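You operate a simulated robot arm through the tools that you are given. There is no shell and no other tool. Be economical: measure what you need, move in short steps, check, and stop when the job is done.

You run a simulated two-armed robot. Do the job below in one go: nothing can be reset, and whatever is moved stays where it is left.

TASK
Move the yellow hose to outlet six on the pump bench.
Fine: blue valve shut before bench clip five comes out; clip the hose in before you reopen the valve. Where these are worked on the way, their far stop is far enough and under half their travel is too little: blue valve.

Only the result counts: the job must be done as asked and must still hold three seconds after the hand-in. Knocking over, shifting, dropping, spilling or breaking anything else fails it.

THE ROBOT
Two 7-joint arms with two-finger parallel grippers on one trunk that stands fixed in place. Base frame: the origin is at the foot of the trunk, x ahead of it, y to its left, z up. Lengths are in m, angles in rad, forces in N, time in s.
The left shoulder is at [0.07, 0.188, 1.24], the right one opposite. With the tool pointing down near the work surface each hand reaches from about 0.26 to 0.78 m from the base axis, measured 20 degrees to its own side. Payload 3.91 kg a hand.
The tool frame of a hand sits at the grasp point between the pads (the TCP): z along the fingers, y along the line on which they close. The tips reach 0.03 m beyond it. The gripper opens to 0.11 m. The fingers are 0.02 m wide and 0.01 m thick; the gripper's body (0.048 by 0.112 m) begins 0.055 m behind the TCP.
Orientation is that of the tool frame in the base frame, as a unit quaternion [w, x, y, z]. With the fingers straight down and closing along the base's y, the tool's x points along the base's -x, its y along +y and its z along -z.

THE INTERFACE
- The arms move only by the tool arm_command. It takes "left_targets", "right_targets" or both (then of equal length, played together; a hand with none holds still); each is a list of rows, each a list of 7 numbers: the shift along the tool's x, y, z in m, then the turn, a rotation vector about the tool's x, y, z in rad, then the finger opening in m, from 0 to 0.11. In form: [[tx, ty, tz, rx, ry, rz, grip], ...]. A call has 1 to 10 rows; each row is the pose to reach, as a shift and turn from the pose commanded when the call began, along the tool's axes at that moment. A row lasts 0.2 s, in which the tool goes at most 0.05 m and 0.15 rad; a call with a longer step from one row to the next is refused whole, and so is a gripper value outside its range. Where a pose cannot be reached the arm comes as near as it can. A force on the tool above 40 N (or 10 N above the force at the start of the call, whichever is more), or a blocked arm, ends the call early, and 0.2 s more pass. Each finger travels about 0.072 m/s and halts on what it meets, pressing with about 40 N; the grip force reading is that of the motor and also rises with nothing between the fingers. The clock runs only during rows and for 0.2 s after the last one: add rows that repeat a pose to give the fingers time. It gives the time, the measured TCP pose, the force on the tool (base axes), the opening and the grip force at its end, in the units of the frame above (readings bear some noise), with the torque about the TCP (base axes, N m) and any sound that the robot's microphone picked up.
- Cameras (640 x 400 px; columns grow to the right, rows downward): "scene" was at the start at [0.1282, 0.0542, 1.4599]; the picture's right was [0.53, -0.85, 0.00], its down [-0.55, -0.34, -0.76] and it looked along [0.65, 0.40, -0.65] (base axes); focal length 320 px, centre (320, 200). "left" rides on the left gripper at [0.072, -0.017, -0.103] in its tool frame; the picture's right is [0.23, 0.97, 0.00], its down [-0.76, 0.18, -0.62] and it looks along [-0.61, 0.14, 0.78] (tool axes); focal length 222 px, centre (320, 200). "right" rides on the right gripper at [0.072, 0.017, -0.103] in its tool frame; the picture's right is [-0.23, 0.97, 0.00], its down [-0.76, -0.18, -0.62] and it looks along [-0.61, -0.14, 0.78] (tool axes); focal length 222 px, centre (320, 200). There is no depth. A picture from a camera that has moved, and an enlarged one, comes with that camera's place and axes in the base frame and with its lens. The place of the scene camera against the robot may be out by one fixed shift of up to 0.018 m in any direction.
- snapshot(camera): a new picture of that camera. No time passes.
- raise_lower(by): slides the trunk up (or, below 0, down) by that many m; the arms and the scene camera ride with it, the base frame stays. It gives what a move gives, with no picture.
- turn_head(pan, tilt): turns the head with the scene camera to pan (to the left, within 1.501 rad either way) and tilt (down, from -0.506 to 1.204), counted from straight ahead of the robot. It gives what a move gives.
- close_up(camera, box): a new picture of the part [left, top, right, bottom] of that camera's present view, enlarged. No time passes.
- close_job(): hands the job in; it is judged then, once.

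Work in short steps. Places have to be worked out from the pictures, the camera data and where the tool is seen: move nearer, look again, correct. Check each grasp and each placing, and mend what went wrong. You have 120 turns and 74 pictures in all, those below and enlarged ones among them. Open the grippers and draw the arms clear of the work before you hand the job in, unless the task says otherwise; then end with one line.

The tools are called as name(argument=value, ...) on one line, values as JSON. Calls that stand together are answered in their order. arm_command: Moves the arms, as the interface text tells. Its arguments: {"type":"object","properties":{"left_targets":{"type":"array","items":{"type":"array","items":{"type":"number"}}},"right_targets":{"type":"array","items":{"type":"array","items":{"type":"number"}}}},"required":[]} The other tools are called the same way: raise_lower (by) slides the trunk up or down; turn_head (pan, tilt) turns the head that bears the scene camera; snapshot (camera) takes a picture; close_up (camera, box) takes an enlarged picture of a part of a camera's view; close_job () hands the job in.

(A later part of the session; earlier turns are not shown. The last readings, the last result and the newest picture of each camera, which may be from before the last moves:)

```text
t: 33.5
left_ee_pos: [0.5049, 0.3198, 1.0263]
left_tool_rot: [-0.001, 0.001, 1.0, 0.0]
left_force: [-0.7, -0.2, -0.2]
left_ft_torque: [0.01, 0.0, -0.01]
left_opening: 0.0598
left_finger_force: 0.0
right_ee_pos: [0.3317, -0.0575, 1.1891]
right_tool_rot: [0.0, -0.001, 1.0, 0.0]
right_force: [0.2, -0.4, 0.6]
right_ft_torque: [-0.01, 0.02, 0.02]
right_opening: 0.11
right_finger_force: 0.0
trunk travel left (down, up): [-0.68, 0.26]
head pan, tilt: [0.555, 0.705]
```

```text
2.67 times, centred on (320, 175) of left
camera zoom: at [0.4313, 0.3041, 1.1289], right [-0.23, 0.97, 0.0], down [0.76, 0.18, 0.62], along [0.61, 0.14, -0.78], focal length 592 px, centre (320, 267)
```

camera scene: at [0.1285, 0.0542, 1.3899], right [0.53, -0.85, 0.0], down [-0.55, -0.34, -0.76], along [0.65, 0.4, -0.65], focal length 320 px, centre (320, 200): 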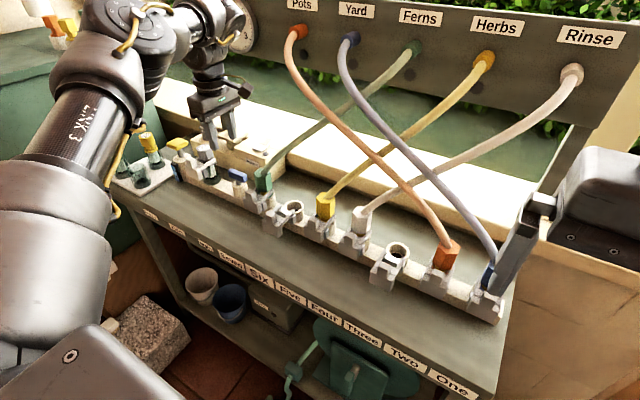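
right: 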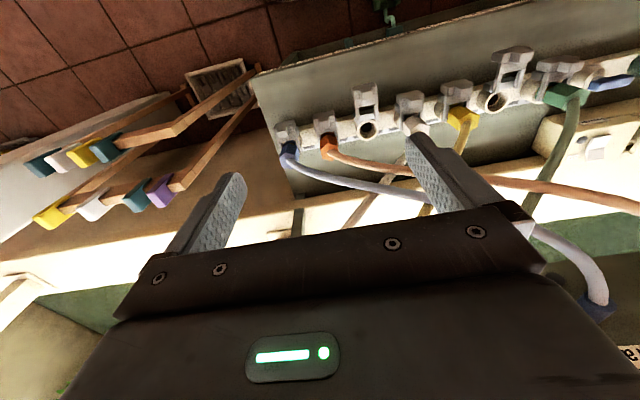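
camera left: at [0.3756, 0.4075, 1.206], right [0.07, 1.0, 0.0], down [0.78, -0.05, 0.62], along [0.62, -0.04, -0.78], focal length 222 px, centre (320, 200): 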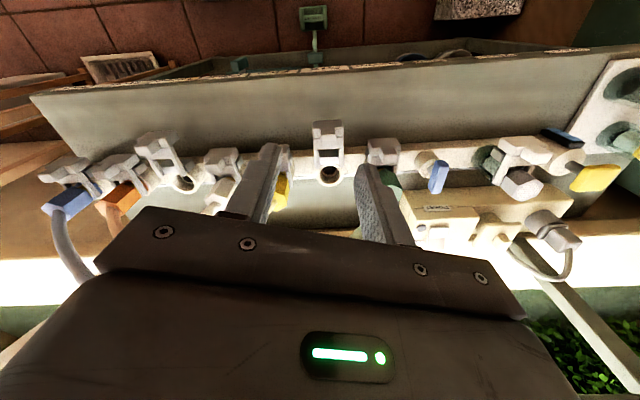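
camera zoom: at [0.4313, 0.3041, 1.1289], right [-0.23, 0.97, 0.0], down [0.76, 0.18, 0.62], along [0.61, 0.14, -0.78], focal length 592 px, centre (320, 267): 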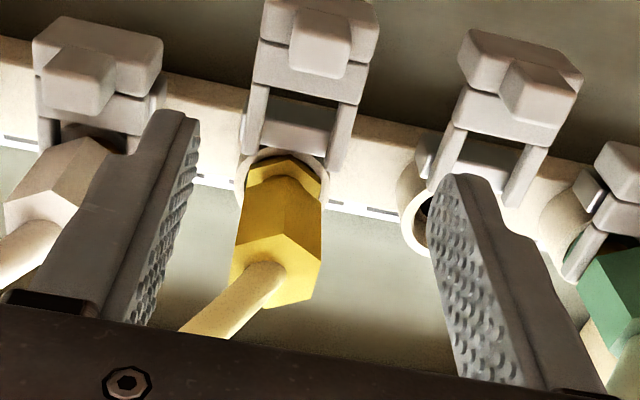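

Clip five is out and the yellow plug's top is about at (0.588, 0.321, 0.937). I need the hose's heading to choose the grip, so I bring the right hand's camera nearer for a second view.

arm_command(right_targets=[[-0.024, 0.032, 0.016, 0, 0, 0, 0.11], [-0.048, 0.064, 0.032, 0, 0, 0, 0.11], [-0.072, 0.096, 0.048, 0, 0, 0, 0.11], [-0.096, 0.128, 0.064, 0, 0, 0, 0.11], [-0.12, 0.16, 0.08, 0, 0, 0, 0.11]])

snapshot(camera="right")

snapshot(camera="left")

```text
t: 34.7
left_ee_pos: [0.505, 0.3215, 1.0238]
left_tool_rot: [0.0, 0.001, 1.0, -0.002]
left_force: [-0.9, 0.5, -0.4]
left_ft_torque: [-0.02, -0.02, 0.02]
left_opening: 0.06
left_finger_force: 0.0
right_ee_pos: [0.4531, 0.1064, 1.1071]
right_tool_rot: [0.0, -0.001, 1.0, -0.002]
right_force: [0.2, 0.1, -0.1]
right_ft_torque: [-0.02, 0.02, -0.02]
right_opening: 0.1099
right_finger_force: 0.2
trunk travel left (down, up): [-0.68, 0.26]
head pan, tilt: [0.555, 0.705]
```

```text
43 pictures are left
camera right: at [0.383, 0.123, 1.2101], right [0.23, 0.97, 0.0], down [0.76, -0.17, 0.62], along [0.61, -0.14, -0.78], focal length 222 px, centre (320, 200)
```

right: 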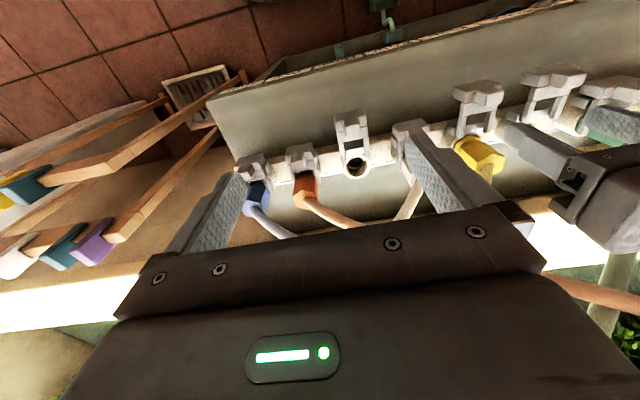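

```text
42 pictures are left
camera left: at [0.432, 0.3061, 1.1278], right [-0.23, 0.97, 0.0], down [0.76, 0.18, 0.62], along [0.61, 0.14, -0.78], focal length 222 px, centre (320, 200)
```

left: 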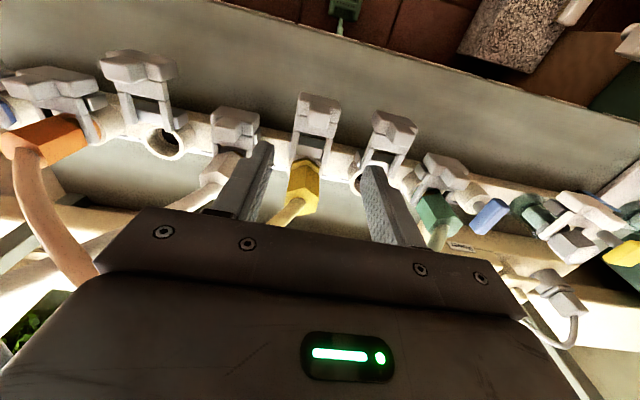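

The hose leaves the plug upward toward −y, so I grip across the hex flats at 60° clockwise yaw to keep the fingers clear of it. I rotate, then move over the plug.

arm_command(left_targets=[[0, 0, 0, 0, 0, 0.149, 0.06], [0, 0, 0, 0, 0, 0.298, 0.06], [0, 0, 0, 0, 0, 0.447, 0.06], [0, 0, 0, 0, 0, 0.596, 0.06], [0, 0, 0, 0, 0, 0.745, 0.06], [0, 0, 0, 0, 0, 0.894, 0.06], [0, 0, 0, 0, 0, 1.04, 0.06], [-0.04, 0, 0, 0, 0, 1.047, 0.06], [-0.083, 0, 0, 0, 0, 1.047, 0.06], [-0.083, 0, 0, 0, 0, 1.047, 0.06]])

snapshot(camera="left")

close_up(camera="scene", box=[240, 110, 400, 230])

```text
t: 36.9
left_ee_pos: [0.5811, 0.321, 1.0266]
left_tool_rot: [0.001, 0.501, 0.866, 0.0]
left_force: [-0.6, 0.6, 0.2]
left_ft_torque: [0.04, -0.04, -0.05]
left_opening: 0.0599
left_finger_force: 0.2
right_ee_pos: [0.4498, 0.1042, 1.1076]
right_tool_rot: [0.0, -0.002, 1.0, -0.001]
right_force: [0.6, -0.5, 0.1]
right_ft_torque: [0.0, -0.03, 0.0]
right_opening: 0.1099
right_finger_force: 0.0
trunk travel left (down, up): [-0.68, 0.26]
head pan, tilt: [0.555, 0.705]
```

```text
41 pictures are left
camera left: at [0.5297, 0.376, 1.1285], right [0.73, 0.68, 0.0], down [0.53, -0.57, 0.63], along [0.43, -0.46, -0.78], focal length 222 px, centre (320, 200)
```

left: 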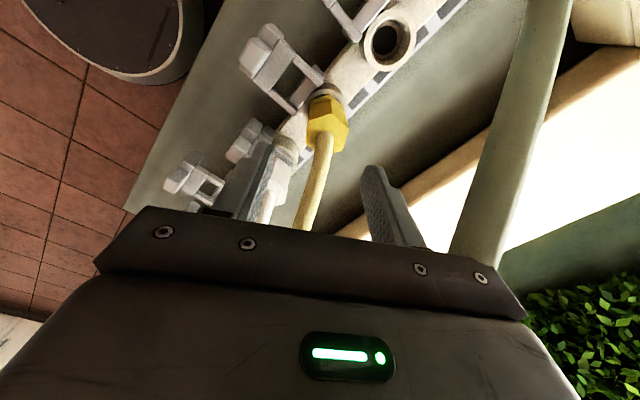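

```text
3.33 times, centred on (320, 170) of scene
camera zoom: at [0.1259, 0.0541, 1.3901], right [0.53, -0.85, 0.0], down [-0.55, -0.34, -0.76], along [0.65, 0.4, -0.65], focal length 1068 px, centre (320, 300)
```

zoom: 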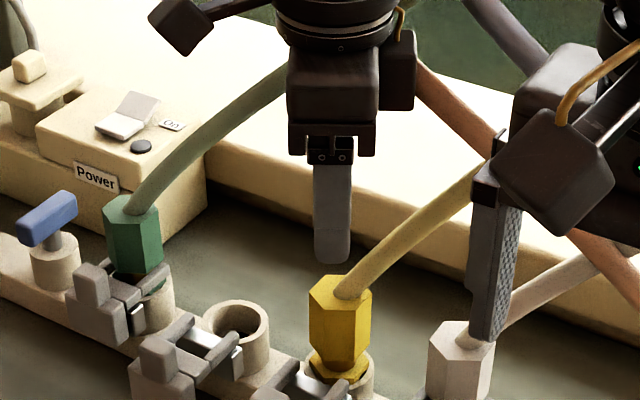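

From here the plug's top is at about (0.590, 0.322). I centre and descend to z 0.93 with the fingers open.

arm_command(left_targets=[[-0.0036, 0.0083, 0.0, 0, 0, 0, 0.06], [-0.0036, 0.0083, 0.03, 0, 0, 0, 0.06], [-0.0036, 0.0083, 0.06, 0, 0, 0, 0.06], [-0.0036, 0.0083, 0.08, 0, 0, 0, 0.06], [-0.0036, 0.0083, 0.0966, 0, 0, 0, 0.06]])

snapshot(camera="left")

close_up(camera="scene", box=[260, 130, 380, 220])

```text
t: 38.1
left_ee_pos: [0.577, 0.3316, 0.935]
left_tool_rot: [0.002, 0.502, 0.865, 0.0]
left_force: [0.3, 0.5, -0.3]
left_ft_torque: [0.01, 0.0, -0.03]
left_opening: 0.0599
left_finger_force: 0.0
left hand out of reach, approached as far as the arm can: row 1, 2, 3, 4, 5
right_ee_pos: [0.453, 0.1037, 1.109]
right_tool_rot: [-0.001, -0.001, 1.0, -0.001]
right_force: [-0.1, 0.0, 0.7]
right_ft_torque: [0.02, 0.0, 0.0]
right_opening: 0.1099
right_finger_force: 0.1
trunk travel left (down, up): [-0.68, 0.26]
head pan, tilt: [0.555, 0.705]
```

```text
39 pictures are left
camera left: at [0.5243, 0.3865, 1.0378], right [0.73, 0.68, 0.0], down [0.53, -0.57, 0.63], along [0.43, -0.46, -0.78], focal length 222 px, centre (320, 200)
```

left: 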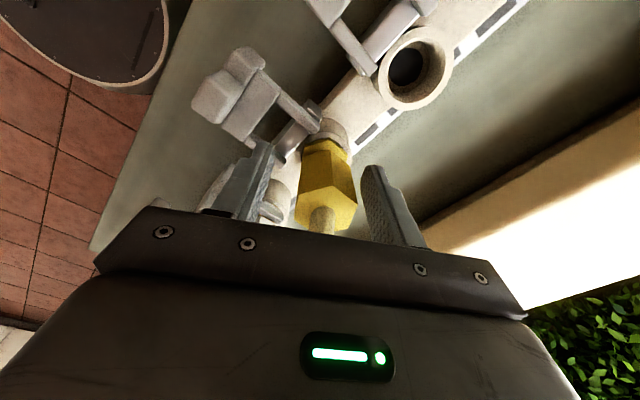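

```text
4.44 times, centred on (320, 175) of scene
camera zoom: at [0.1283, 0.0542, 1.3899], right [0.53, -0.85, 0.0], down [-0.55, -0.34, -0.76], along [0.65, 0.4, -0.65], focal length 1423 px, centre (320, 311)
```

zoom: 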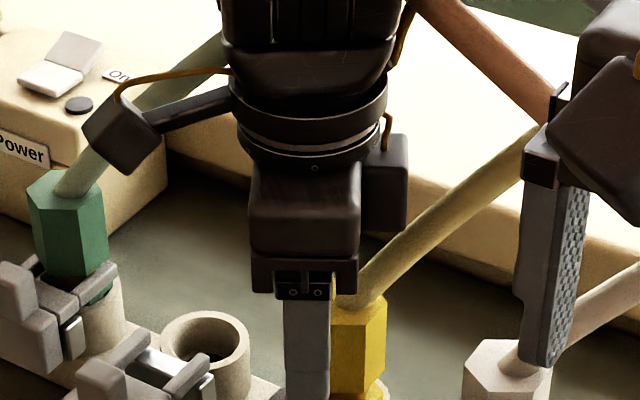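

This yaw hits a joint limit here. Lower relative to the shoulder worked better earlier, so I raise the trunk 0.10 m (the hand goes straight up off the plug) and try again.

raise_lower(by=0.1)

arm_command(left_targets=[[-0.01, 0.005, 0.0, 0, 0, 0, 0.06], [-0.0145, 0.0065, 0.0, 0, 0, 0, 0.06], [-0.0145, 0.0065, 0.03, 0, 0, 0, 0.06]])

```text
t: 39.4
left_ee_pos: [0.5751, 0.331, 1.0353]
left_tool_rot: [0.001, 0.501, 0.866, -0.001]
left_force: [0.4, -0.3, -0.2]
left_ft_torque: [-0.01, -0.02, 0.0]
left_opening: 0.0597
left_finger_force: 0.0
right_ee_pos: [0.4529, 0.105, 1.2075]
right_tool_rot: [0.0, -0.001, 1.0, -0.001]
right_force: [-0.8, 1.2, 0.2]
right_ft_torque: [-0.03, 0.01, 0.0]
right_opening: 0.1099
right_finger_force: 0.0
trunk travel left (down, up): [-0.78, 0.16]
head pan, tilt: [0.555, 0.705]
```

```text
t: 40.2
left_ee_pos: [0.5698, 0.3351, 1.0191]
left_tool_rot: [0.002, 0.501, 0.866, -0.001]
left_force: [0.2, -0.1, 0.0]
left_ft_torque: [-0.02, -0.03, 0.01]
left_opening: 0.06
left_finger_force: 0.0
left hand out of reach, approached as far as the arm can: row 1, 2, 3
right_ee_pos: [0.4535, 0.1045, 1.2081]
right_tool_rot: [0.001, -0.002, 1.0, -0.001]
right_force: [0.3, -0.2, 0.4]
right_ft_torque: [-0.03, -0.02, 0.02]
right_opening: 0.11
right_finger_force: 0.1
trunk travel left (down, up): [-0.78, 0.16]
head pan, tilt: [0.555, 0.705]
```

That yaw won't reach. Instead I grip with the fingers closing along y but with the hand pitched about 34° (palm toward the robot), which also clears the hose. First I back off and unwind the yaw.

arm_command(left_targets=[[0.01, -0.018, -0.03, 0, 0, 0, 0.06], [0.03, -0.045, -0.04, 0, 0, -0.05, 0.06], [0.045, -0.078, -0.04, 0, 0, -0.19, 0.06], [0.045, -0.078, -0.04, 0, 0, -0.33, 0.06], [0.045, -0.078, -0.04, 0, 0, -0.47, 0.06], [0.045, -0.078, -0.04, 0, 0, -0.61, 0.06], [0.045, -0.078, -0.04, 0, 0, -0.75, 0.06], [0.045, -0.078, -0.04, 0, 0, -0.89, 0.06], [0.045, -0.078, -0.04, 0, 0, -1.03, 0.06], [0.045, -0.078, -0.04, 0, 0, -1.047, 0.06]])

arm_command(left_targets=[[0, 0, 0, 0, -0.12, 0, 0.06], [0, 0, 0, 0, -0.24, 0, 0.06], [0, 0, 0, 0, -0.36, 0, 0.06], [0, 0, 0, 0, -0.48, 0, 0.06], [0, 0, 0, 0, -0.6, 0, 0.06], [0, 0, 0, 0, -0.6, 0, 0.06]])

snapshot(camera="left")

```text
t: 42.4
left_ee_pos: [0.4796, 0.3337, 1.0555]
left_tool_rot: [0.0, 0.0, 1.0, -0.002]
left_force: [0.4, 0.3, -0.1]
left_ft_torque: [0.01, 0.0, 0.01]
left_opening: 0.0601
left_finger_force: 0.0
right_ee_pos: [0.4528, 0.1036, 1.2071]
right_tool_rot: [0.0, -0.001, 1.0, 0.0]
right_force: [0.9, -0.3, 0.3]
right_ft_torque: [0.02, 0.0, -0.02]
right_opening: 0.11
right_finger_force: 0.0
trunk travel left (down, up): [-0.78, 0.16]
head pan, tilt: [0.555, 0.705]
```

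```text
t: 43.8
left_ee_pos: [0.4797, 0.3356, 1.0558]
left_tool_rot: [0.297, 0.0, 0.955, -0.001]
left_force: [0.0, 0.3, 0.0]
left_ft_torque: [0.0, -0.01, 0.01]
left_opening: 0.0599
left_finger_force: 0.0
right_ee_pos: [0.453, 0.1032, 1.208]
right_tool_rot: [0.0, -0.001, 1.0, -0.001]
right_force: [1.0, -0.3, 1.1]
right_ft_torque: [0.03, -0.01, 0.02]
right_opening: 0.1099
right_finger_force: 0.1
trunk travel left (down, up): [-0.78, 0.16]
head pan, tilt: [0.555, 0.705]
```

```text
37 pictures are left
camera left: at [0.3612, 0.3189, 1.0997], right [-0.19, 0.97, -0.13], down [0.28, 0.18, 0.94], along [0.94, 0.14, -0.3], focal length 222 px, centre (320, 200)
```

left: 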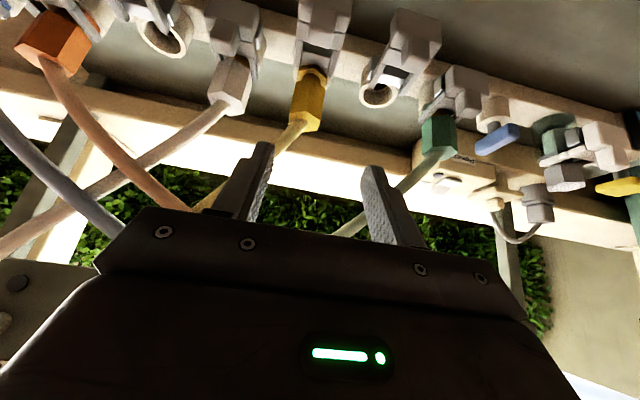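

The pitch is right and the hose clears the fingers. I approach along the tool axis to about 5 cm short and check.

arm_command(left_targets=[[-0.0027, -0.004, 0.03, 0, 0, 0, 0.06], [-0.0054, -0.008, 0.06, 0, 0, 0, 0.06], [-0.008, -0.012, 0.09, 0, 0, 0, 0.06], [-0.0107, -0.0146, 0.12, 0, 0, 0, 0.06], [-0.0107, -0.0146, 0.12, 0, 0, 0, 0.06]])

snapshot(camera="left")

```text
t: 45.0
left_ee_pos: [0.5583, 0.3197, 0.9629]
left_tool_rot: [0.296, 0.0, 0.955, -0.002]
left_force: [-0.3, 0.4, -0.2]
left_ft_torque: [0.03, -0.05, -0.02]
left_opening: 0.0602
left_finger_force: 0.2
right_ee_pos: [0.4526, 0.1044, 1.2067]
right_tool_rot: [-0.001, -0.002, 1.0, -0.001]
right_force: [-0.1, -0.1, 0.4]
right_ft_torque: [0.03, -0.02, 0.04]
right_opening: 0.1101
right_finger_force: 0.0
trunk travel left (down, up): [-0.78, 0.16]
head pan, tilt: [0.555, 0.705]
```

```text
36 pictures are left
camera left: at [0.4394, 0.303, 1.0068], right [-0.19, 0.97, -0.13], down [0.28, 0.18, 0.94], along [0.94, 0.14, -0.3], focal length 222 px, centre (320, 200)
```

left: 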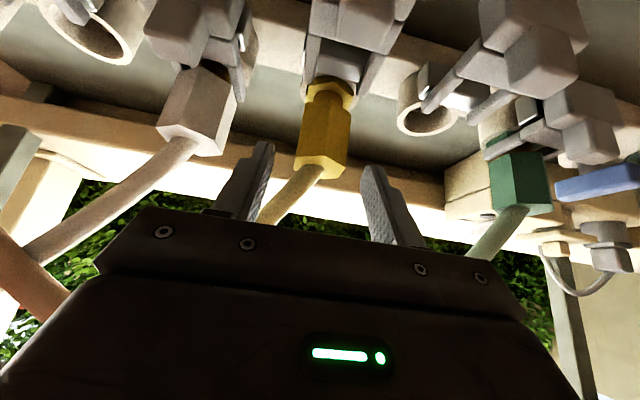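

The hex body spans z≈0.885–0.931 and lies centred between the fingers. I go in the rest of the way and close.

arm_command(left_targets=[[0.003, 0, 0.03, 0, 0, 0, 0.06], [0.0059, 0, 0.0577, 0, 0, 0, 0.06], [0.0059, 0, 0.0577, 0, 0, 0, 0.04], [0.0059, 0, 0.0577, 0, 0, 0, 0.01], [0.0059, 0, 0.0577, 0, 0, 0, 0.0], [0.0059, 0, 0.0577, 0, 0, 0, 0.0]])

snapshot(camera="left")

close_up(camera="scene", box=[230, 150, 410, 285])

```text
t: 46.4
left_ee_pos: [0.5731, 0.3357, 0.9472]
left_tool_rot: [0.297, 0.0, 0.955, -0.001]
left_force: [3.4, -0.6, 8.3]
left_ft_torque: [0.01, -0.41, -0.04]
left_opening: 0.0391
left_finger_force: 39.7
left hand out of reach, approached as far as the arm can: row 1, 2, 3, 4, 5, 6
right_ee_pos: [0.4531, 0.1027, 1.2082]
right_tool_rot: [0.0, 0.0, 1.0, 0.0]
right_force: [0.0, 0.0, 0.0]
right_ft_torque: [-0.01, 0.01, 0.0]
right_opening: 0.11
right_finger_force: 0.0
trunk travel left (down, up): [-0.78, 0.16]
head pan, tilt: [0.555, 0.705]
```

```text
35 pictures are left
camera left: at [0.4546, 0.3191, 0.991], right [-0.18, 0.97, -0.13], down [0.27, 0.18, 0.95], along [0.94, 0.14, -0.3], focal length 222 px, centre (320, 200)
```

left: 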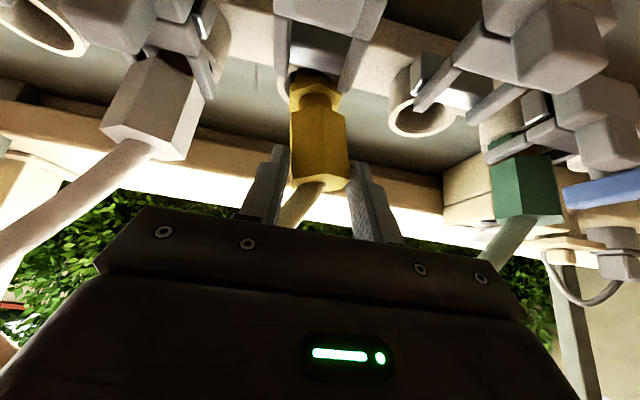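

```text
2.96 times, centred on (320, 218) of scene
camera zoom: at [0.128, 0.0529, 1.49], right [0.53, -0.85, 0.0], down [-0.55, -0.34, -0.76], along [0.65, 0.4, -0.65], focal length 949 px, centre (320, 148)
```

zoom: 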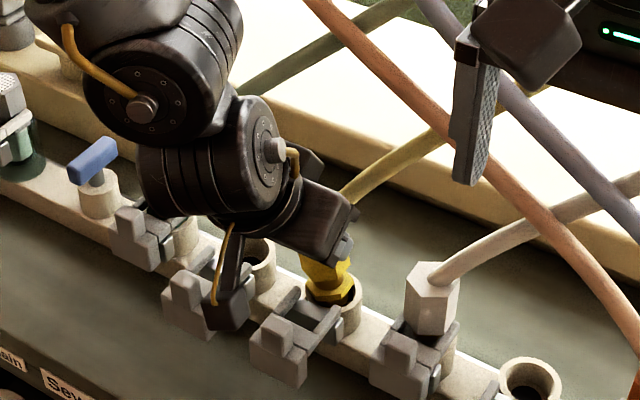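

Again the arm fell short and closed high on the plug (opening 0.039). I open the fingers right away, back off along the tool axis and check the plug.

arm_command(left_targets=[[0, 0, 0, 0, 0, 0, 0.03], [0, 0, 0, 0, 0, 0, 0.06], [0, 0, 0, 0, 0, 0, 0.06], [0, 0, -0.03, 0, 0, 0, 0.06], [0, 0, -0.06, 0, 0, 0, 0.06]])

close_up(camera="left", box=[200, 60, 440, 210])

snapshot(camera="scene")

```text
t: 47.6
left_ee_pos: [0.5403, 0.3381, 0.998]
left_tool_rot: [0.297, 0.001, 0.955, -0.001]
left_force: [0.0, -0.4, -0.3]
left_ft_torque: [-0.01, 0.0, 0.0]
left_opening: 0.06
left_finger_force: 0.1
right_ee_pos: [0.45, 0.1036, 1.2079]
right_tool_rot: [0.0, -0.001, 1.0, 0.0]
right_force: [1.6, 0.0, 0.0]
right_ft_torque: [0.0, -0.04, 0.03]
right_opening: 0.11
right_finger_force: 0.1
trunk travel left (down, up): [-0.78, 0.16]
head pan, tilt: [0.555, 0.705]
```

```text
2.67 times, centred on (320, 135) of left
camera zoom: at [0.422, 0.3213, 1.0424], right [-0.19, 0.97, -0.13], down [0.28, 0.18, 0.94], along [0.94, 0.14, -0.3], focal length 592 px, centre (320, 373)
```

zoom: 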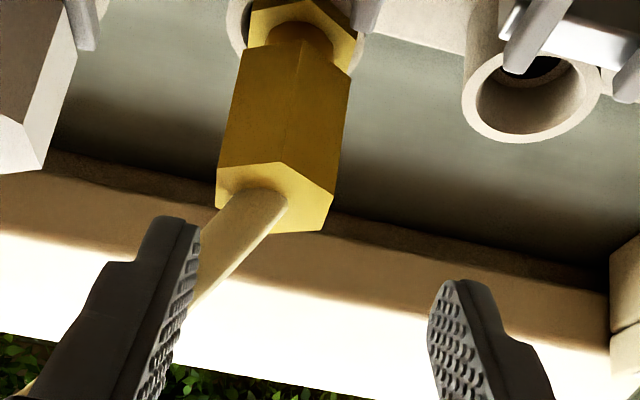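

```text
32 pictures are left
camera scene: at [0.1266, 0.054, 1.49], right [0.53, -0.85, 0.0], down [-0.55, -0.34, -0.76], along [0.65, 0.4, -0.65], focal length 320 px, centre (320, 200)
```

scene: 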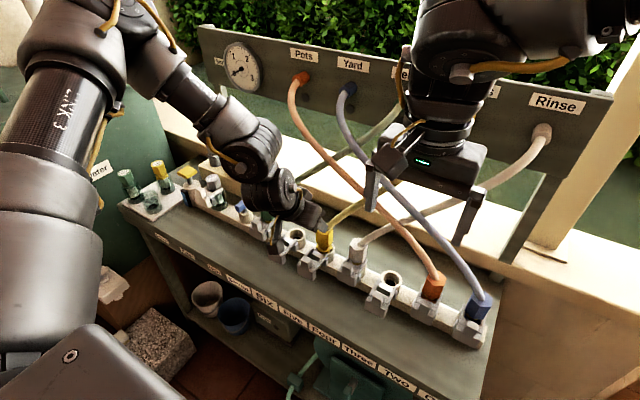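

The plug still sits upright. Both short falls happened after I parked the right hand nearby and the left hand drifted away from it, so I move the right hand well clear and retry the approach.

arm_command(right_targets=[[0.024, -0.04, -0.005, 0, 0, 0, 0.11], [0.048, -0.08, -0.01, 0, 0, 0, 0.11], [0.072, -0.12, -0.01, 0, 0, 0, 0.11], [0.1, -0.16, -0.01, 0, 0, 0, 0.11], [0.12, -0.2, -0.01, 0, 0, 0, 0.11]])

arm_command(left_targets=[[0, -0.009, 0, 0, 0, 0, 0.06], [0, -0.018, 0.0, 0, 0, 0, 0.06], [0, -0.018, 0.02, 0, 0, 0, 0.06], [0, -0.018, 0.04, 0, 0, 0, 0.06]])

```text
t: 48.8
left_ee_pos: [0.5418, 0.3346, 0.9982]
left_tool_rot: [0.297, 0.001, 0.955, 0.0]
left_force: [0.5, -1.2, -1.0]
left_ft_torque: [-0.01, 0.02, -0.03]
left_opening: 0.0599
left_finger_force: 0.1
right_ee_pos: [0.3331, -0.1021, 1.215]
right_tool_rot: [0.001, 0.0, 1.0, 0.001]
right_force: [0.2, -1.2, 0.3]
right_ft_torque: [0.06, 0.0, 0.04]
right_opening: 0.1098
right_finger_force: 0.0
trunk travel left (down, up): [-0.78, 0.16]
head pan, tilt: [0.555, 0.705]
```

```text
t: 49.8
left_ee_pos: [0.5629, 0.3204, 0.9635]
left_tool_rot: [0.296, 0.001, 0.955, -0.002]
left_force: [0.3, 0.6, -1.1]
left_ft_torque: [-0.03, -0.02, 0.01]
left_opening: 0.0598
left_finger_force: 0.0
right_ee_pos: [0.3348, -0.0994, 1.2139]
right_tool_rot: [0.0, -0.001, 1.0, -0.001]
right_force: [0.0, -0.1, -0.6]
right_ft_torque: [0.05, 0.01, 0.03]
right_opening: 0.1101
right_finger_force: 0.0
trunk travel left (down, up): [-0.78, 0.16]
head pan, tilt: [0.555, 0.705]
```

Now it follows. I move the rest of the way to (0.586, 0.320, 0.912), not closing yet.

arm_command(left_targets=[[0.004, -0.001, 0.02, 0, 0, 0, 0.06], [0.007, -0.001, 0.04, 0, 0, 0, 0.06], [0.01, -0.001, 0.0555, 0, 0, 0, 0.06], [0.01, -0.001, 0.0555, 0, 0, 0, 0.06]])

snapshot(camera="left")

```text
t: 50.8
left_ee_pos: [0.5711, 0.3348, 0.9466]
left_tool_rot: [0.295, 0.001, 0.955, -0.002]
left_force: [0.0, -0.6, 0.4]
left_ft_torque: [-0.05, 0.0, 0.0]
left_opening: 0.0603
left_finger_force: 0.0
left hand out of reach, approached as far as the arm can: row 1, 2, 3, 4
right_ee_pos: [0.335, -0.0999, 1.2133]
right_tool_rot: [0.0, -0.001, 1.0, 0.001]
right_force: [0.4, 0.1, -0.4]
right_ft_torque: [-0.01, -0.02, -0.01]
right_opening: 0.1099
right_finger_force: 0.1
trunk travel left (down, up): [-0.78, 0.16]
head pan, tilt: [0.555, 0.705]
```

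```text
31 pictures are left
camera left: at [0.453, 0.3187, 0.9903], right [-0.19, 0.97, -0.13], down [0.28, 0.18, 0.94], along [0.94, 0.14, -0.3], focal length 222 px, centre (320, 200)
```

left: 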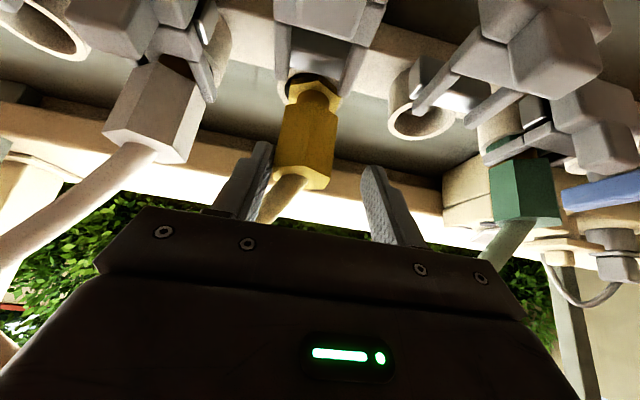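

It is a limit relative to the shoulder height, so lowering the trunk should help. I retreat up and back, then lower the trunk 0.12 m.

arm_command(left_targets=[[0, 0, -0.035, 0, 0, 0, 0.06], [-0.007, -0.005, -0.075, 0, 0, 0, 0.06], [-0.014, -0.01, -0.11, 0, 0, 0, 0.06], [-0.021, -0.012, -0.14, 0, 0, 0, 0.06], [-0.028, -0.012, -0.166, 0, 0, 0, 0.06]])

raise_lower(by=-0.12)

snapshot(camera="scene")

```text
t: 52.0
left_ee_pos: [0.4969, 0.3219, 1.0972]
left_tool_rot: [0.296, 0.0, 0.955, -0.001]
left_force: [0.3, -1.4, 0.5]
left_ft_torque: [0.06, 0.01, -0.02]
left_opening: 0.0601
left_finger_force: 0.0
right_ee_pos: [0.3335, -0.0996, 1.2138]
right_tool_rot: [0.001, -0.001, 1.0, 0.0]
right_force: [0.1, -0.6, 0.2]
right_ft_torque: [-0.01, 0.0, 0.0]
right_opening: 0.11
right_finger_force: 0.1
trunk travel left (down, up): [-0.78, 0.16]
head pan, tilt: [0.555, 0.705]
```

```text
t: 53.5
left_ee_pos: [0.4986, 0.3212, 0.9772]
left_tool_rot: [0.295, 0.001, 0.956, -0.003]
left_force: [-0.6, 0.6, 0.3]
left_ft_torque: [0.01, -0.03, 0.04]
left_opening: 0.0601
left_finger_force: 0.1
right_ee_pos: [0.3337, -0.0998, 1.093]
right_tool_rot: [0.0, 0.0, 1.0, 0.0]
right_force: [-0.5, 0.2, 0.0]
right_ft_torque: [-0.01, -0.02, 0.0]
right_opening: 0.1101
right_finger_force: 0.1
trunk travel left (down, up): [-0.66, 0.28]
head pan, tilt: [0.555, 0.705]
```

```text
30 pictures are left
camera scene: at [0.128, 0.0539, 1.37], right [0.53, -0.85, 0.0], down [-0.55, -0.34, -0.76], along [0.65, 0.4, -0.65], focal length 320 px, centre (320, 200)
```

scene: 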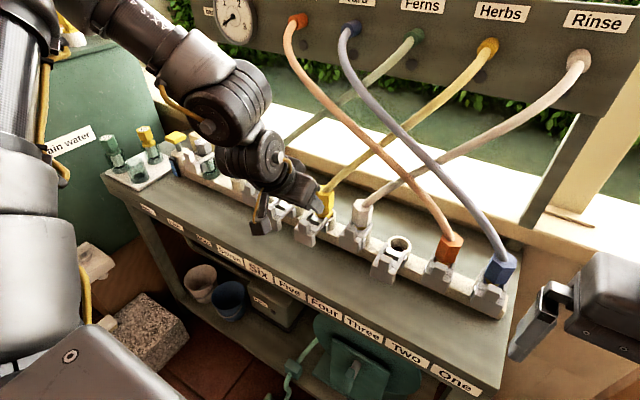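

I approach the plug again from here with the lowered trunk.

arm_command(left_targets=[[-0.012, -0.0005, 0.03, 0, 0, 0, 0.06], [-0.022, -0.001, 0.06, 0, 0, 0, 0.06], [-0.03, -0.0015, 0.085, 0, 0, 0, 0.06], [-0.0353, -0.0015, 0.1032, 0, 0, 0, 0.06], [-0.0353, -0.0015, 0.1032, 0, 0, 0, 0.06]])

snapshot(camera="left")

```text
t: 54.7
left_ee_pos: [0.584, 0.3202, 0.9095]
left_tool_rot: [0.297, 0.001, 0.955, -0.002]
left_force: [-0.3, -0.6, -1.3]
left_ft_torque: [0.01, 0.01, 0.04]
left_opening: 0.0598
left_finger_force: 0.1
right_ee_pos: [0.3333, -0.0996, 1.094]
right_tool_rot: [-0.001, -0.001, 1.0, 0.001]
right_force: [-0.1, 0.0, 0.4]
right_ft_torque: [0.02, 0.01, -0.01]
right_opening: 0.1098
right_finger_force: 0.0
trunk travel left (down, up): [-0.66, 0.28]
head pan, tilt: [0.555, 0.705]
```

```text
29 pictures are left
camera left: at [0.4658, 0.3037, 0.9537], right [-0.19, 0.97, -0.13], down [0.28, 0.18, 0.94], along [0.94, 0.14, -0.3], focal length 222 px, centre (320, 200)
```

left: 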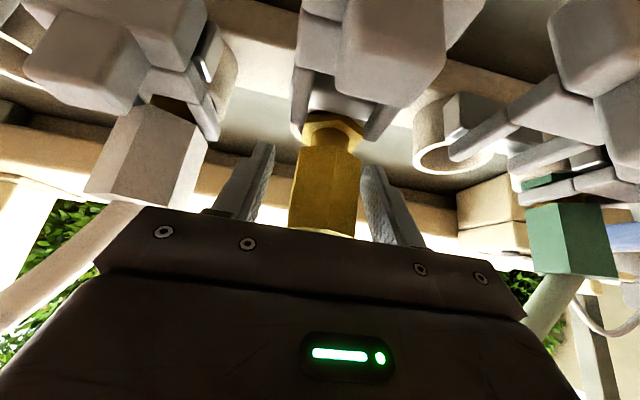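

Reached, with the hex body centred between the fingers. I close on the plug.

arm_command(left_targets=[[0, 0, 0, 0, 0, 0, 0.04], [0, 0, 0, 0, 0, 0, 0.02], [0, 0, 0, 0, 0, 0, 0.0], [0, 0, 0, 0, 0, 0, 0.0]])

close_up(camera="left", box=[220, 90, 420, 240])

```text
t: 55.7
left_ee_pos: [0.5847, 0.3188, 0.909]
left_tool_rot: [0.296, 0.001, 0.955, -0.001]
left_force: [-0.1, -0.6, -0.9]
left_ft_torque: [0.02, 0.01, 0.01]
left_opening: 0.0366
left_finger_force: 40.5
right_ee_pos: [0.3334, -0.0994, 1.0941]
right_tool_rot: [0.0, -0.001, 1.0, -0.001]
right_force: [0.1, -0.3, -0.1]
right_ft_torque: [0.03, -0.01, -0.01]
right_opening: 0.1102
right_finger_force: 0.1
trunk travel left (down, up): [-0.66, 0.28]
head pan, tilt: [0.555, 0.705]
```

```text
2.67 times, centred on (320, 165) of left
camera zoom: at [0.4662, 0.3038, 0.9534], right [-0.19, 0.97, -0.13], down [0.28, 0.18, 0.94], along [0.94, 0.14, -0.3], focal length 592 px, centre (320, 293)
```

zoom: 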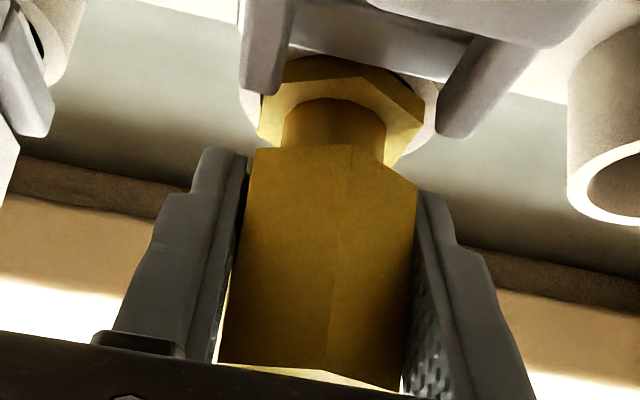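

Firm grip at 0.0366 m with the seated TCP height at 0.909. I lift straight up in small steps and watch the force.

arm_command(left_targets=[[-0.0034, 0, -0.005, 0, 0, 0, 0.0], [-0.0068, 0, -0.01, 0, 0, 0, 0.0], [-0.0113, 0, -0.0165, 0, 0, 0, 0.0], [-0.0158, 0, -0.0231, 0, 0, 0, 0.0], [-0.0226, 0, -0.033, 0, 0, 0, 0.0]])

close_up(camera="left", box=[180, 60, 460, 240])

```text
t: 56.9
left_ee_pos: [0.5849, 0.3211, 0.9517]
left_tool_rot: [0.295, 0.0, 0.955, -0.001]
left_force: [-0.9, -0.3, -1.1]
left_ft_torque: [0.03, 0.0, 0.01]
left_opening: 0.0368
left_finger_force: 40.1
right_ee_pos: [0.334, -0.0997, 1.0947]
right_tool_rot: [0.0, -0.001, 1.0, -0.001]
right_force: [0.5, -0.3, 0.5]
right_ft_torque: [0.02, 0.0, 0.04]
right_opening: 0.1103
right_finger_force: 0.0
trunk travel left (down, up): [-0.66, 0.28]
head pan, tilt: [0.555, 0.705]
```

```text
2.22 times, centred on (320, 150) of left
camera zoom: at [0.4662, 0.3044, 0.9956], right [-0.19, 0.97, -0.13], down [0.28, 0.18, 0.94], along [0.94, 0.14, -0.3], focal length 494 px, centre (320, 311)
```

zoom: 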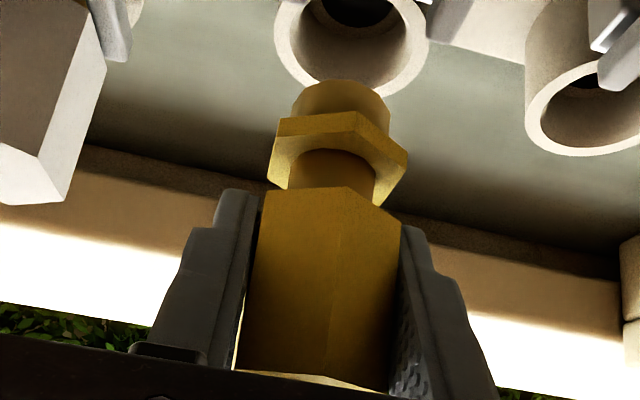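

The plug is free with its nozzle just above the socket. I lift 3 cm more and carry it 0.09 m in +y over outlet six.

arm_command(left_targets=[[-0.0085, 0, -0.0124, 0, 0, 0, 0.0], [-0.017, 0, -0.0248, 0, 0, 0, 0.0], [-0.017, 0.03, -0.0248, 0, 0, 0, 0.0], [-0.017, 0.06, -0.0248, 0, 0, 0, 0.0], [-0.017, 0.09, -0.0248, 0, 0, 0, 0.0], [-0.017, 0.09, -0.0248, 0, 0, 0, 0.0]])

snapshot(camera="left")

close_up(camera="scene", box=[200, 130, 380, 250])

```text
t: 58.3
left_ee_pos: [0.5854, 0.4109, 0.9805]
left_tool_rot: [0.295, 0.002, 0.955, -0.002]
left_force: [0.1, -0.4, -1.3]
left_ft_torque: [0.01, 0.01, 0.04]
left_opening: 0.037
left_finger_force: 40.2
right_ee_pos: [0.3343, -0.1, 1.0935]
right_tool_rot: [0.0, -0.001, 1.0, 0.0]
right_force: [-0.3, 0.3, -0.3]
right_ft_torque: [0.01, 0.0, 0.0]
right_opening: 0.1099
right_finger_force: 0.1
trunk travel left (down, up): [-0.66, 0.28]
head pan, tilt: [0.555, 0.705]
```

```text
26 pictures are left
camera left: at [0.4673, 0.3951, 1.0244], right [-0.19, 0.97, -0.13], down [0.28, 0.18, 0.94], along [0.94, 0.14, -0.3], focal length 222 px, centre (320, 200)
```

left: 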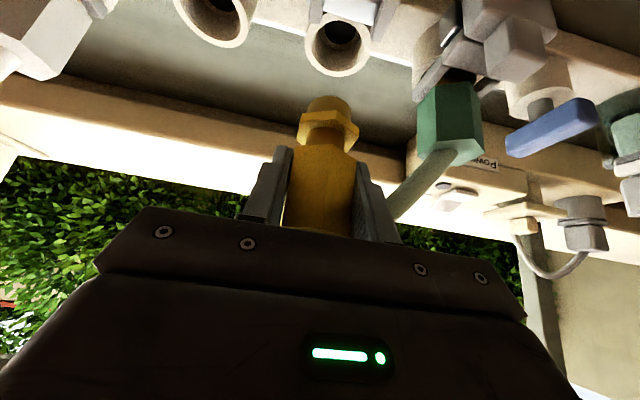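

```text
3.33 times, centred on (290, 190) of scene
camera zoom: at [0.1287, 0.0536, 1.3698], right [0.53, -0.85, 0.0], down [-0.55, -0.34, -0.76], along [0.65, 0.4, -0.65], focal length 1068 px, centre (420, 233)
```

zoom: 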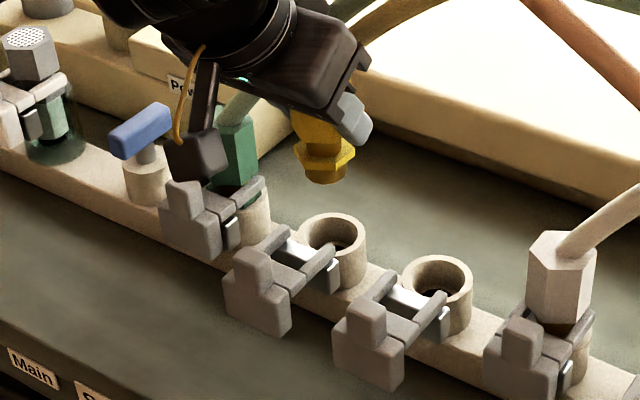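

Over outlet six now. I take an enlarged view to measure the plug's offset from the socket precisely.

close_up(camera="left", box=[160, 0, 420, 162])

```text
2.46 times, centred on (290, 81) of left
camera zoom: at [0.4673, 0.3951, 1.0244], right [-0.19, 0.97, -0.13], down [0.28, 0.18, 0.94], along [0.94, 0.14, -0.3], focal length 547 px, centre (394, 493)
```

zoom: 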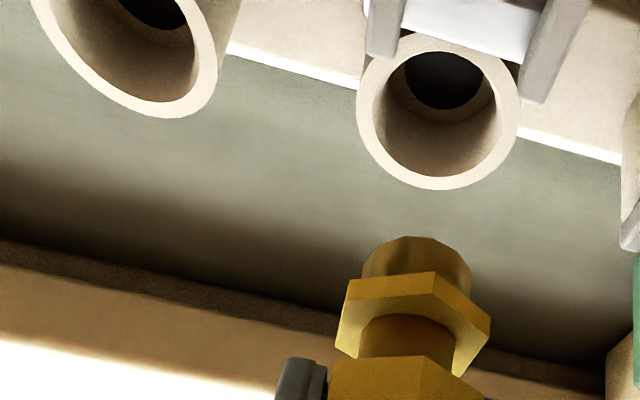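

Spacing measures about 0.088 m. To align, I go down to the same height (z 0.952) as just after extraction and compare the same view with the one over socket five.

arm_command(left_targets=[[0.0081, 0, 0.0119, 0, 0, 0, 0.0], [0.0163, 0, 0.0238, 0, 0, 0, 0.0], [0.0163, 0, 0.0238, 0, 0, 0, 0.0]])

close_up(camera="left", box=[180, 60, 460, 240])

```text
t: 59.1
left_ee_pos: [0.5867, 0.41, 0.9516]
left_tool_rot: [0.297, 0.0, 0.955, -0.002]
left_force: [-1.3, -0.4, -1.0]
left_ft_torque: [0.0, 0.01, -0.02]
left_opening: 0.037
left_finger_force: 40.4
right_ee_pos: [0.3337, -0.1012, 1.0941]
right_tool_rot: [0.001, -0.001, 1.0, 0.0]
right_force: [-0.2, -1.6, 0.4]
right_ft_torque: [0.0, 0.01, -0.01]
right_opening: 0.1101
right_finger_force: 0.0
trunk travel left (down, up): [-0.66, 0.28]
head pan, tilt: [0.555, 0.705]
```

```text
2.22 times, centred on (320, 150) of left
camera zoom: at [0.4677, 0.3942, 0.9955], right [-0.19, 0.97, -0.13], down [0.28, 0.18, 0.94], along [0.94, 0.14, -0.3], focal length 494 px, centre (320, 311)
```

zoom: 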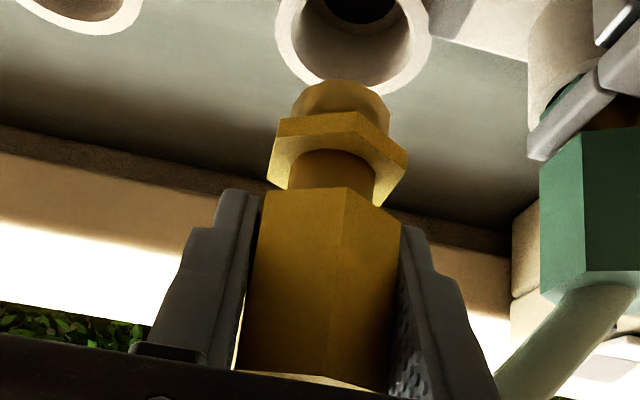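

The view matches the one over socket five within about 0.7 mm. I shift +0.7 mm and lower the plug straight in to the seated height of 0.909.

arm_command(left_targets=[[0.004, 0.0007, 0.0058, 0, 0, 0, 0.0], [0.008, 0.0007, 0.0117, 0, 0, 0, 0.0], [0.012, 0.0007, 0.0175, 0, 0, 0, 0.0], [0.016, 0.0007, 0.0234, 0, 0, 0, 0.0], [0.02, 0.0007, 0.0292, 0, 0, 0, 0.0], [0.024, 0.0007, 0.0351, 0, 0, 0, 0.0], [0.024, 0.0007, 0.0351, 0, 0, 0, 0.0]])

close_up(camera="left", box=[220, 90, 420, 240])

```text
t: 60.7
left_ee_pos: [0.5859, 0.4096, 0.9098]
left_tool_rot: [0.296, 0.0, 0.955, -0.001]
left_force: [-0.4, -0.8, -1.6]
left_ft_torque: [-0.01, -0.03, 0.0]
left_opening: 0.0368
left_finger_force: 39.2
right_ee_pos: [0.3341, -0.0992, 1.0944]
right_tool_rot: [0.0, -0.001, 1.0, -0.001]
right_force: [0.5, 0.0, -0.3]
right_ft_torque: [0.01, 0.0, 0.02]
right_opening: 0.1099
right_finger_force: 0.0
trunk travel left (down, up): [-0.66, 0.28]
head pan, tilt: [0.555, 0.705]
```

```text
2.67 times, centred on (320, 165) of left
camera zoom: at [0.468, 0.3945, 0.9541], right [-0.19, 0.97, -0.13], down [0.28, 0.18, 0.94], along [0.94, 0.14, -0.3], focal length 592 px, centre (320, 293)
```

zoom: 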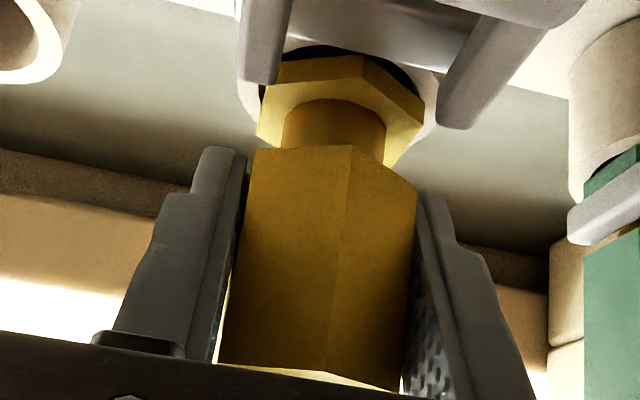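

It looks the same as it sat in five, with no contact force. I press 2 mm further to confirm the seat.

arm_command(left_targets=[[0.0006, 0, 0.0008, 0, 0, 0, 0.0], [0.0011, 0, 0.0017, 0, 0, 0, 0.0], [0.0011, 0, 0.0017, 0, 0, 0, 0.0]])

```text
t: 61.5
left_ee_pos: [0.5875, 0.4108, 0.9087]
left_tool_rot: [0.297, 0.001, 0.955, -0.002]
left_force: [1.8, 0.5, 4.0]
left_ft_torque: [0.16, -0.02, -0.05]
left_opening: 0.0369
left_finger_force: 40.1
right_ee_pos: [0.3335, -0.1001, 1.0937]
right_tool_rot: [0.0, -0.001, 1.0, -0.001]
right_force: [-0.5, -0.2, -0.7]
right_ft_torque: [0.01, -0.03, 0.02]
right_opening: 0.11
right_finger_force: 0.0
trunk travel left (down, up): [-0.66, 0.28]
head pan, tilt: [0.555, 0.705]
```

Seated, with about 5 N pushing up. I open and withdraw along the tool axis.

arm_command(left_targets=[[0, 0, 0, 0, 0, 0, 0.04], [0, 0, 0, 0, 0, 0, 0.06], [0, 0, 0, 0, 0, 0, 0.06], [0, 0, -0.03, 0, 0, 0, 0.06], [0, 0, -0.065, 0, 0, 0, 0.06], [0, 0, -0.1, 0, 0, 0, 0.06]])

snapshot(camera="left")

close_up(camera="scene", box=[200, 130, 380, 250])

```text
t: 62.9
left_ee_pos: [0.5251, 0.4106, 0.9928]
left_tool_rot: [0.297, 0.001, 0.955, -0.002]
left_force: [-0.2, -0.2, -0.5]
left_ft_torque: [-0.01, 0.0, 0.01]
left_opening: 0.06
left_finger_force: 0.1
right_ee_pos: [0.3328, -0.0999, 1.0952]
right_tool_rot: [0.001, -0.001, 1.0, 0.0]
right_force: [0.7, -0.4, -0.8]
right_ft_torque: [0.02, 0.01, -0.01]
right_opening: 0.11
right_finger_force: 0.0
trunk travel left (down, up): [-0.66, 0.28]
head pan, tilt: [0.555, 0.705]
```

```text
21 pictures are left
camera left: at [0.4071, 0.3949, 1.0369], right [-0.19, 0.97, -0.13], down [0.28, 0.18, 0.94], along [0.94, 0.14, -0.3], focal length 222 px, centre (320, 200)
```

left: 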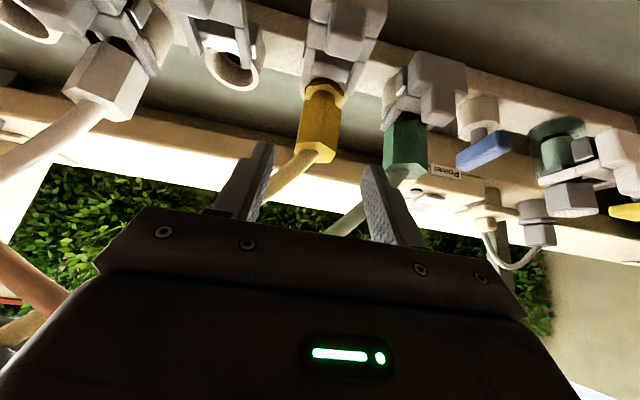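

```text
3.33 times, centred on (290, 190) of scene
camera zoom: at [0.1267, 0.0536, 1.37], right [0.53, -0.85, 0.0], down [-0.55, -0.34, -0.76], along [0.65, 0.4, -0.65], focal length 1068 px, centre (420, 233)
```

zoom: 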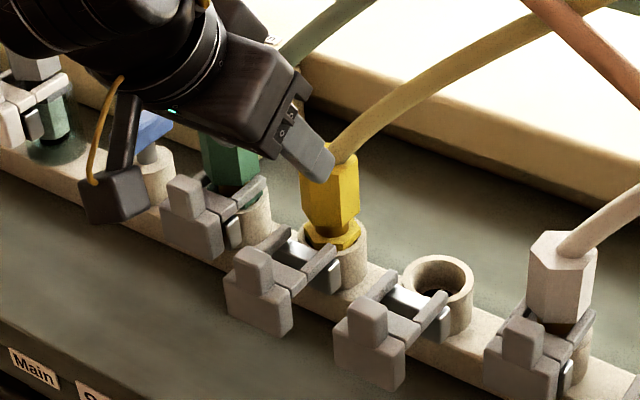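

The yellow plug stands in outlet six. Next I straighten the hand to point down, above and in front of clip six.

arm_command(left_targets=[[0.001, 0, -0.037, 0, 0, 0, 0.06], [0.003, 0, -0.075, 0, 0, 0, 0.06], [0.003, 0, -0.075, 0, 0.12, 0, 0.05], [0.003, 0, -0.075, 0, 0.24, 0, 0.05], [0.003, 0, -0.075, 0, 0.36, 0, 0.05], [0.003, 0, -0.075, 0, 0.48, 0, 0.05], [0.003, 0, -0.075, 0, 0.6, 0, 0.05], [0.003, 0, -0.075, 0, 0.6, 0, 0.05]])

close_up(camera="left", box=[200, 60, 440, 210])

```text
t: 64.7
left_ee_pos: [0.4829, 0.412, 1.0522]
left_tool_rot: [0.0, 0.001, 1.0, -0.002]
left_force: [-0.2, 0.5, 0.8]
left_ft_torque: [-0.02, 0.02, 0.01]
left_opening: 0.0503
left_finger_force: 0.1
right_ee_pos: [0.3343, -0.0985, 1.0941]
right_tool_rot: [0.0, -0.001, 1.0, -0.001]
right_force: [-0.3, 0.4, 0.4]
right_ft_torque: [0.04, -0.02, 0.02]
right_opening: 0.1101
right_finger_force: 0.0
trunk travel left (down, up): [-0.66, 0.28]
head pan, tilt: [0.555, 0.705]
```

```text
2.67 times, centred on (320, 135) of left
camera zoom: at [0.4112, 0.3959, 1.1538], right [-0.23, 0.97, 0.0], down [0.76, 0.18, 0.62], along [0.61, 0.14, -0.78], focal length 592 px, centre (320, 373)
```

zoom: 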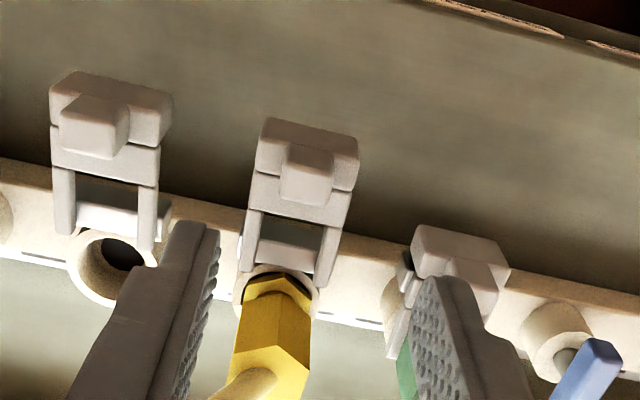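

The knob of clip six is at about (0.502, 0.410, 0.92). I descend over it and close.

arm_command(left_targets=[[-0.01, -0.001, 0.035, 0, 0, 0, 0.05], [-0.02, -0.002, 0.07, 0, 0, 0, 0.05], [-0.02, -0.002, 0.1, 0, 0, 0, 0.05], [-0.02, -0.002, 0.126, 0, 0, 0, 0.05], [-0.02, -0.002, 0.126, 0, 0, 0, 0.03], [-0.02, -0.002, 0.126, 0, 0, 0, 0.0], [-0.02, -0.002, 0.126, 0, 0, 0, 0.0], [-0.02, -0.002, 0.126, 0, 0, 0, 0.0]])

close_up(camera="left", box=[220, 100, 420, 235])

```text
t: 66.5
left_ee_pos: [0.5042, 0.4104, 0.924]
left_tool_rot: [0.0, 0.001, 1.0, -0.002]
left_force: [2.1, 6.0, -3.4]
left_ft_torque: [0.31, -0.65, 0.14]
left_opening: 0.0213
left_finger_force: 44.6
right_ee_pos: [0.3344, -0.0985, 1.0948]
right_tool_rot: [0.001, -0.001, 1.0, -0.001]
right_force: [-0.4, -0.1, 0.3]
right_ft_torque: [0.02, -0.01, 0.01]
right_opening: 0.1102
right_finger_force: 0.1
trunk travel left (down, up): [-0.66, 0.28]
head pan, tilt: [0.555, 0.705]
```

```text
2.96 times, centred on (320, 168) of left
camera zoom: at [0.43, 0.3941, 1.027], right [-0.23, 0.97, 0.0], down [0.76, 0.18, 0.62], along [0.61, 0.14, -0.78], focal length 658 px, centre (320, 296)
```

zoom: 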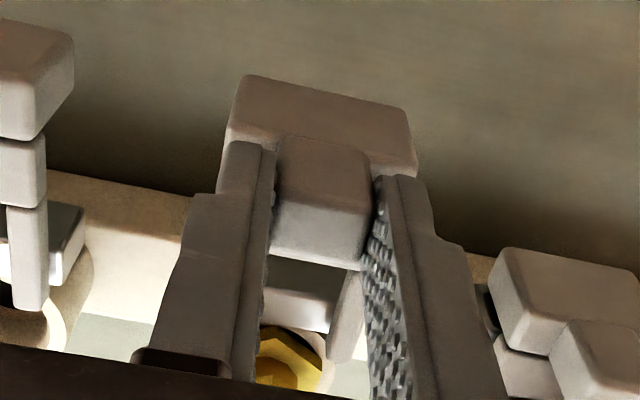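

The knob is held (0.0213 m). I push the clip in, +x, toward the closed position about 3.6 cm ahead.

arm_command(left_targets=[[-0.006, 0, 0, 0, 0, 0, 0.0], [-0.012, 0, 0, 0, 0, 0, 0.0], [-0.018, 0, 0, 0, 0, 0, 0.0], [-0.024, 0, 0, 0, 0, 0, 0.0], [-0.03, 0, 0, 0, 0, 0, 0.0], [-0.035, 0, 0, 0, 0, 0, 0.0], [-0.038, 0, 0, 0, 0, 0, 0.0]])

close_up(camera="left", box=[200, 100, 440, 250])

```text
t: 68.1
left_ee_pos: [0.5401, 0.4118, 0.9241]
left_tool_rot: [0.0, 0.001, 1.0, -0.001]
left_force: [-10.5, 3.3, -10.6]
left_ft_torque: [0.11, -0.66, 0.0]
left_opening: 0.0213
left_finger_force: 45.1
right_ee_pos: [0.3329, -0.0965, 1.0942]
right_tool_rot: [0.001, -0.001, 1.0, 0.0]
right_force: [-0.2, 0.3, 0.4]
right_ft_torque: [0.0, 0.01, -0.01]
right_opening: 0.1099
right_finger_force: 0.1
trunk travel left (down, up): [-0.66, 0.28]
head pan, tilt: [0.555, 0.705]
```

```text
2.67 times, centred on (320, 175) of left
camera zoom: at [0.4668, 0.3942, 1.0272], right [-0.23, 0.97, 0.0], down [0.76, 0.18, 0.62], along [0.61, 0.14, -0.78], focal length 592 px, centre (320, 267)
```

zoom: 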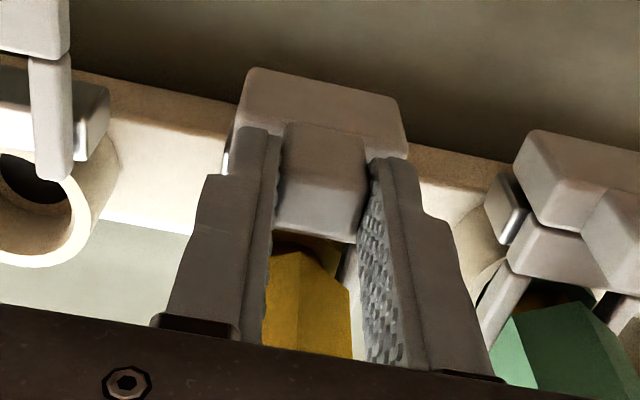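

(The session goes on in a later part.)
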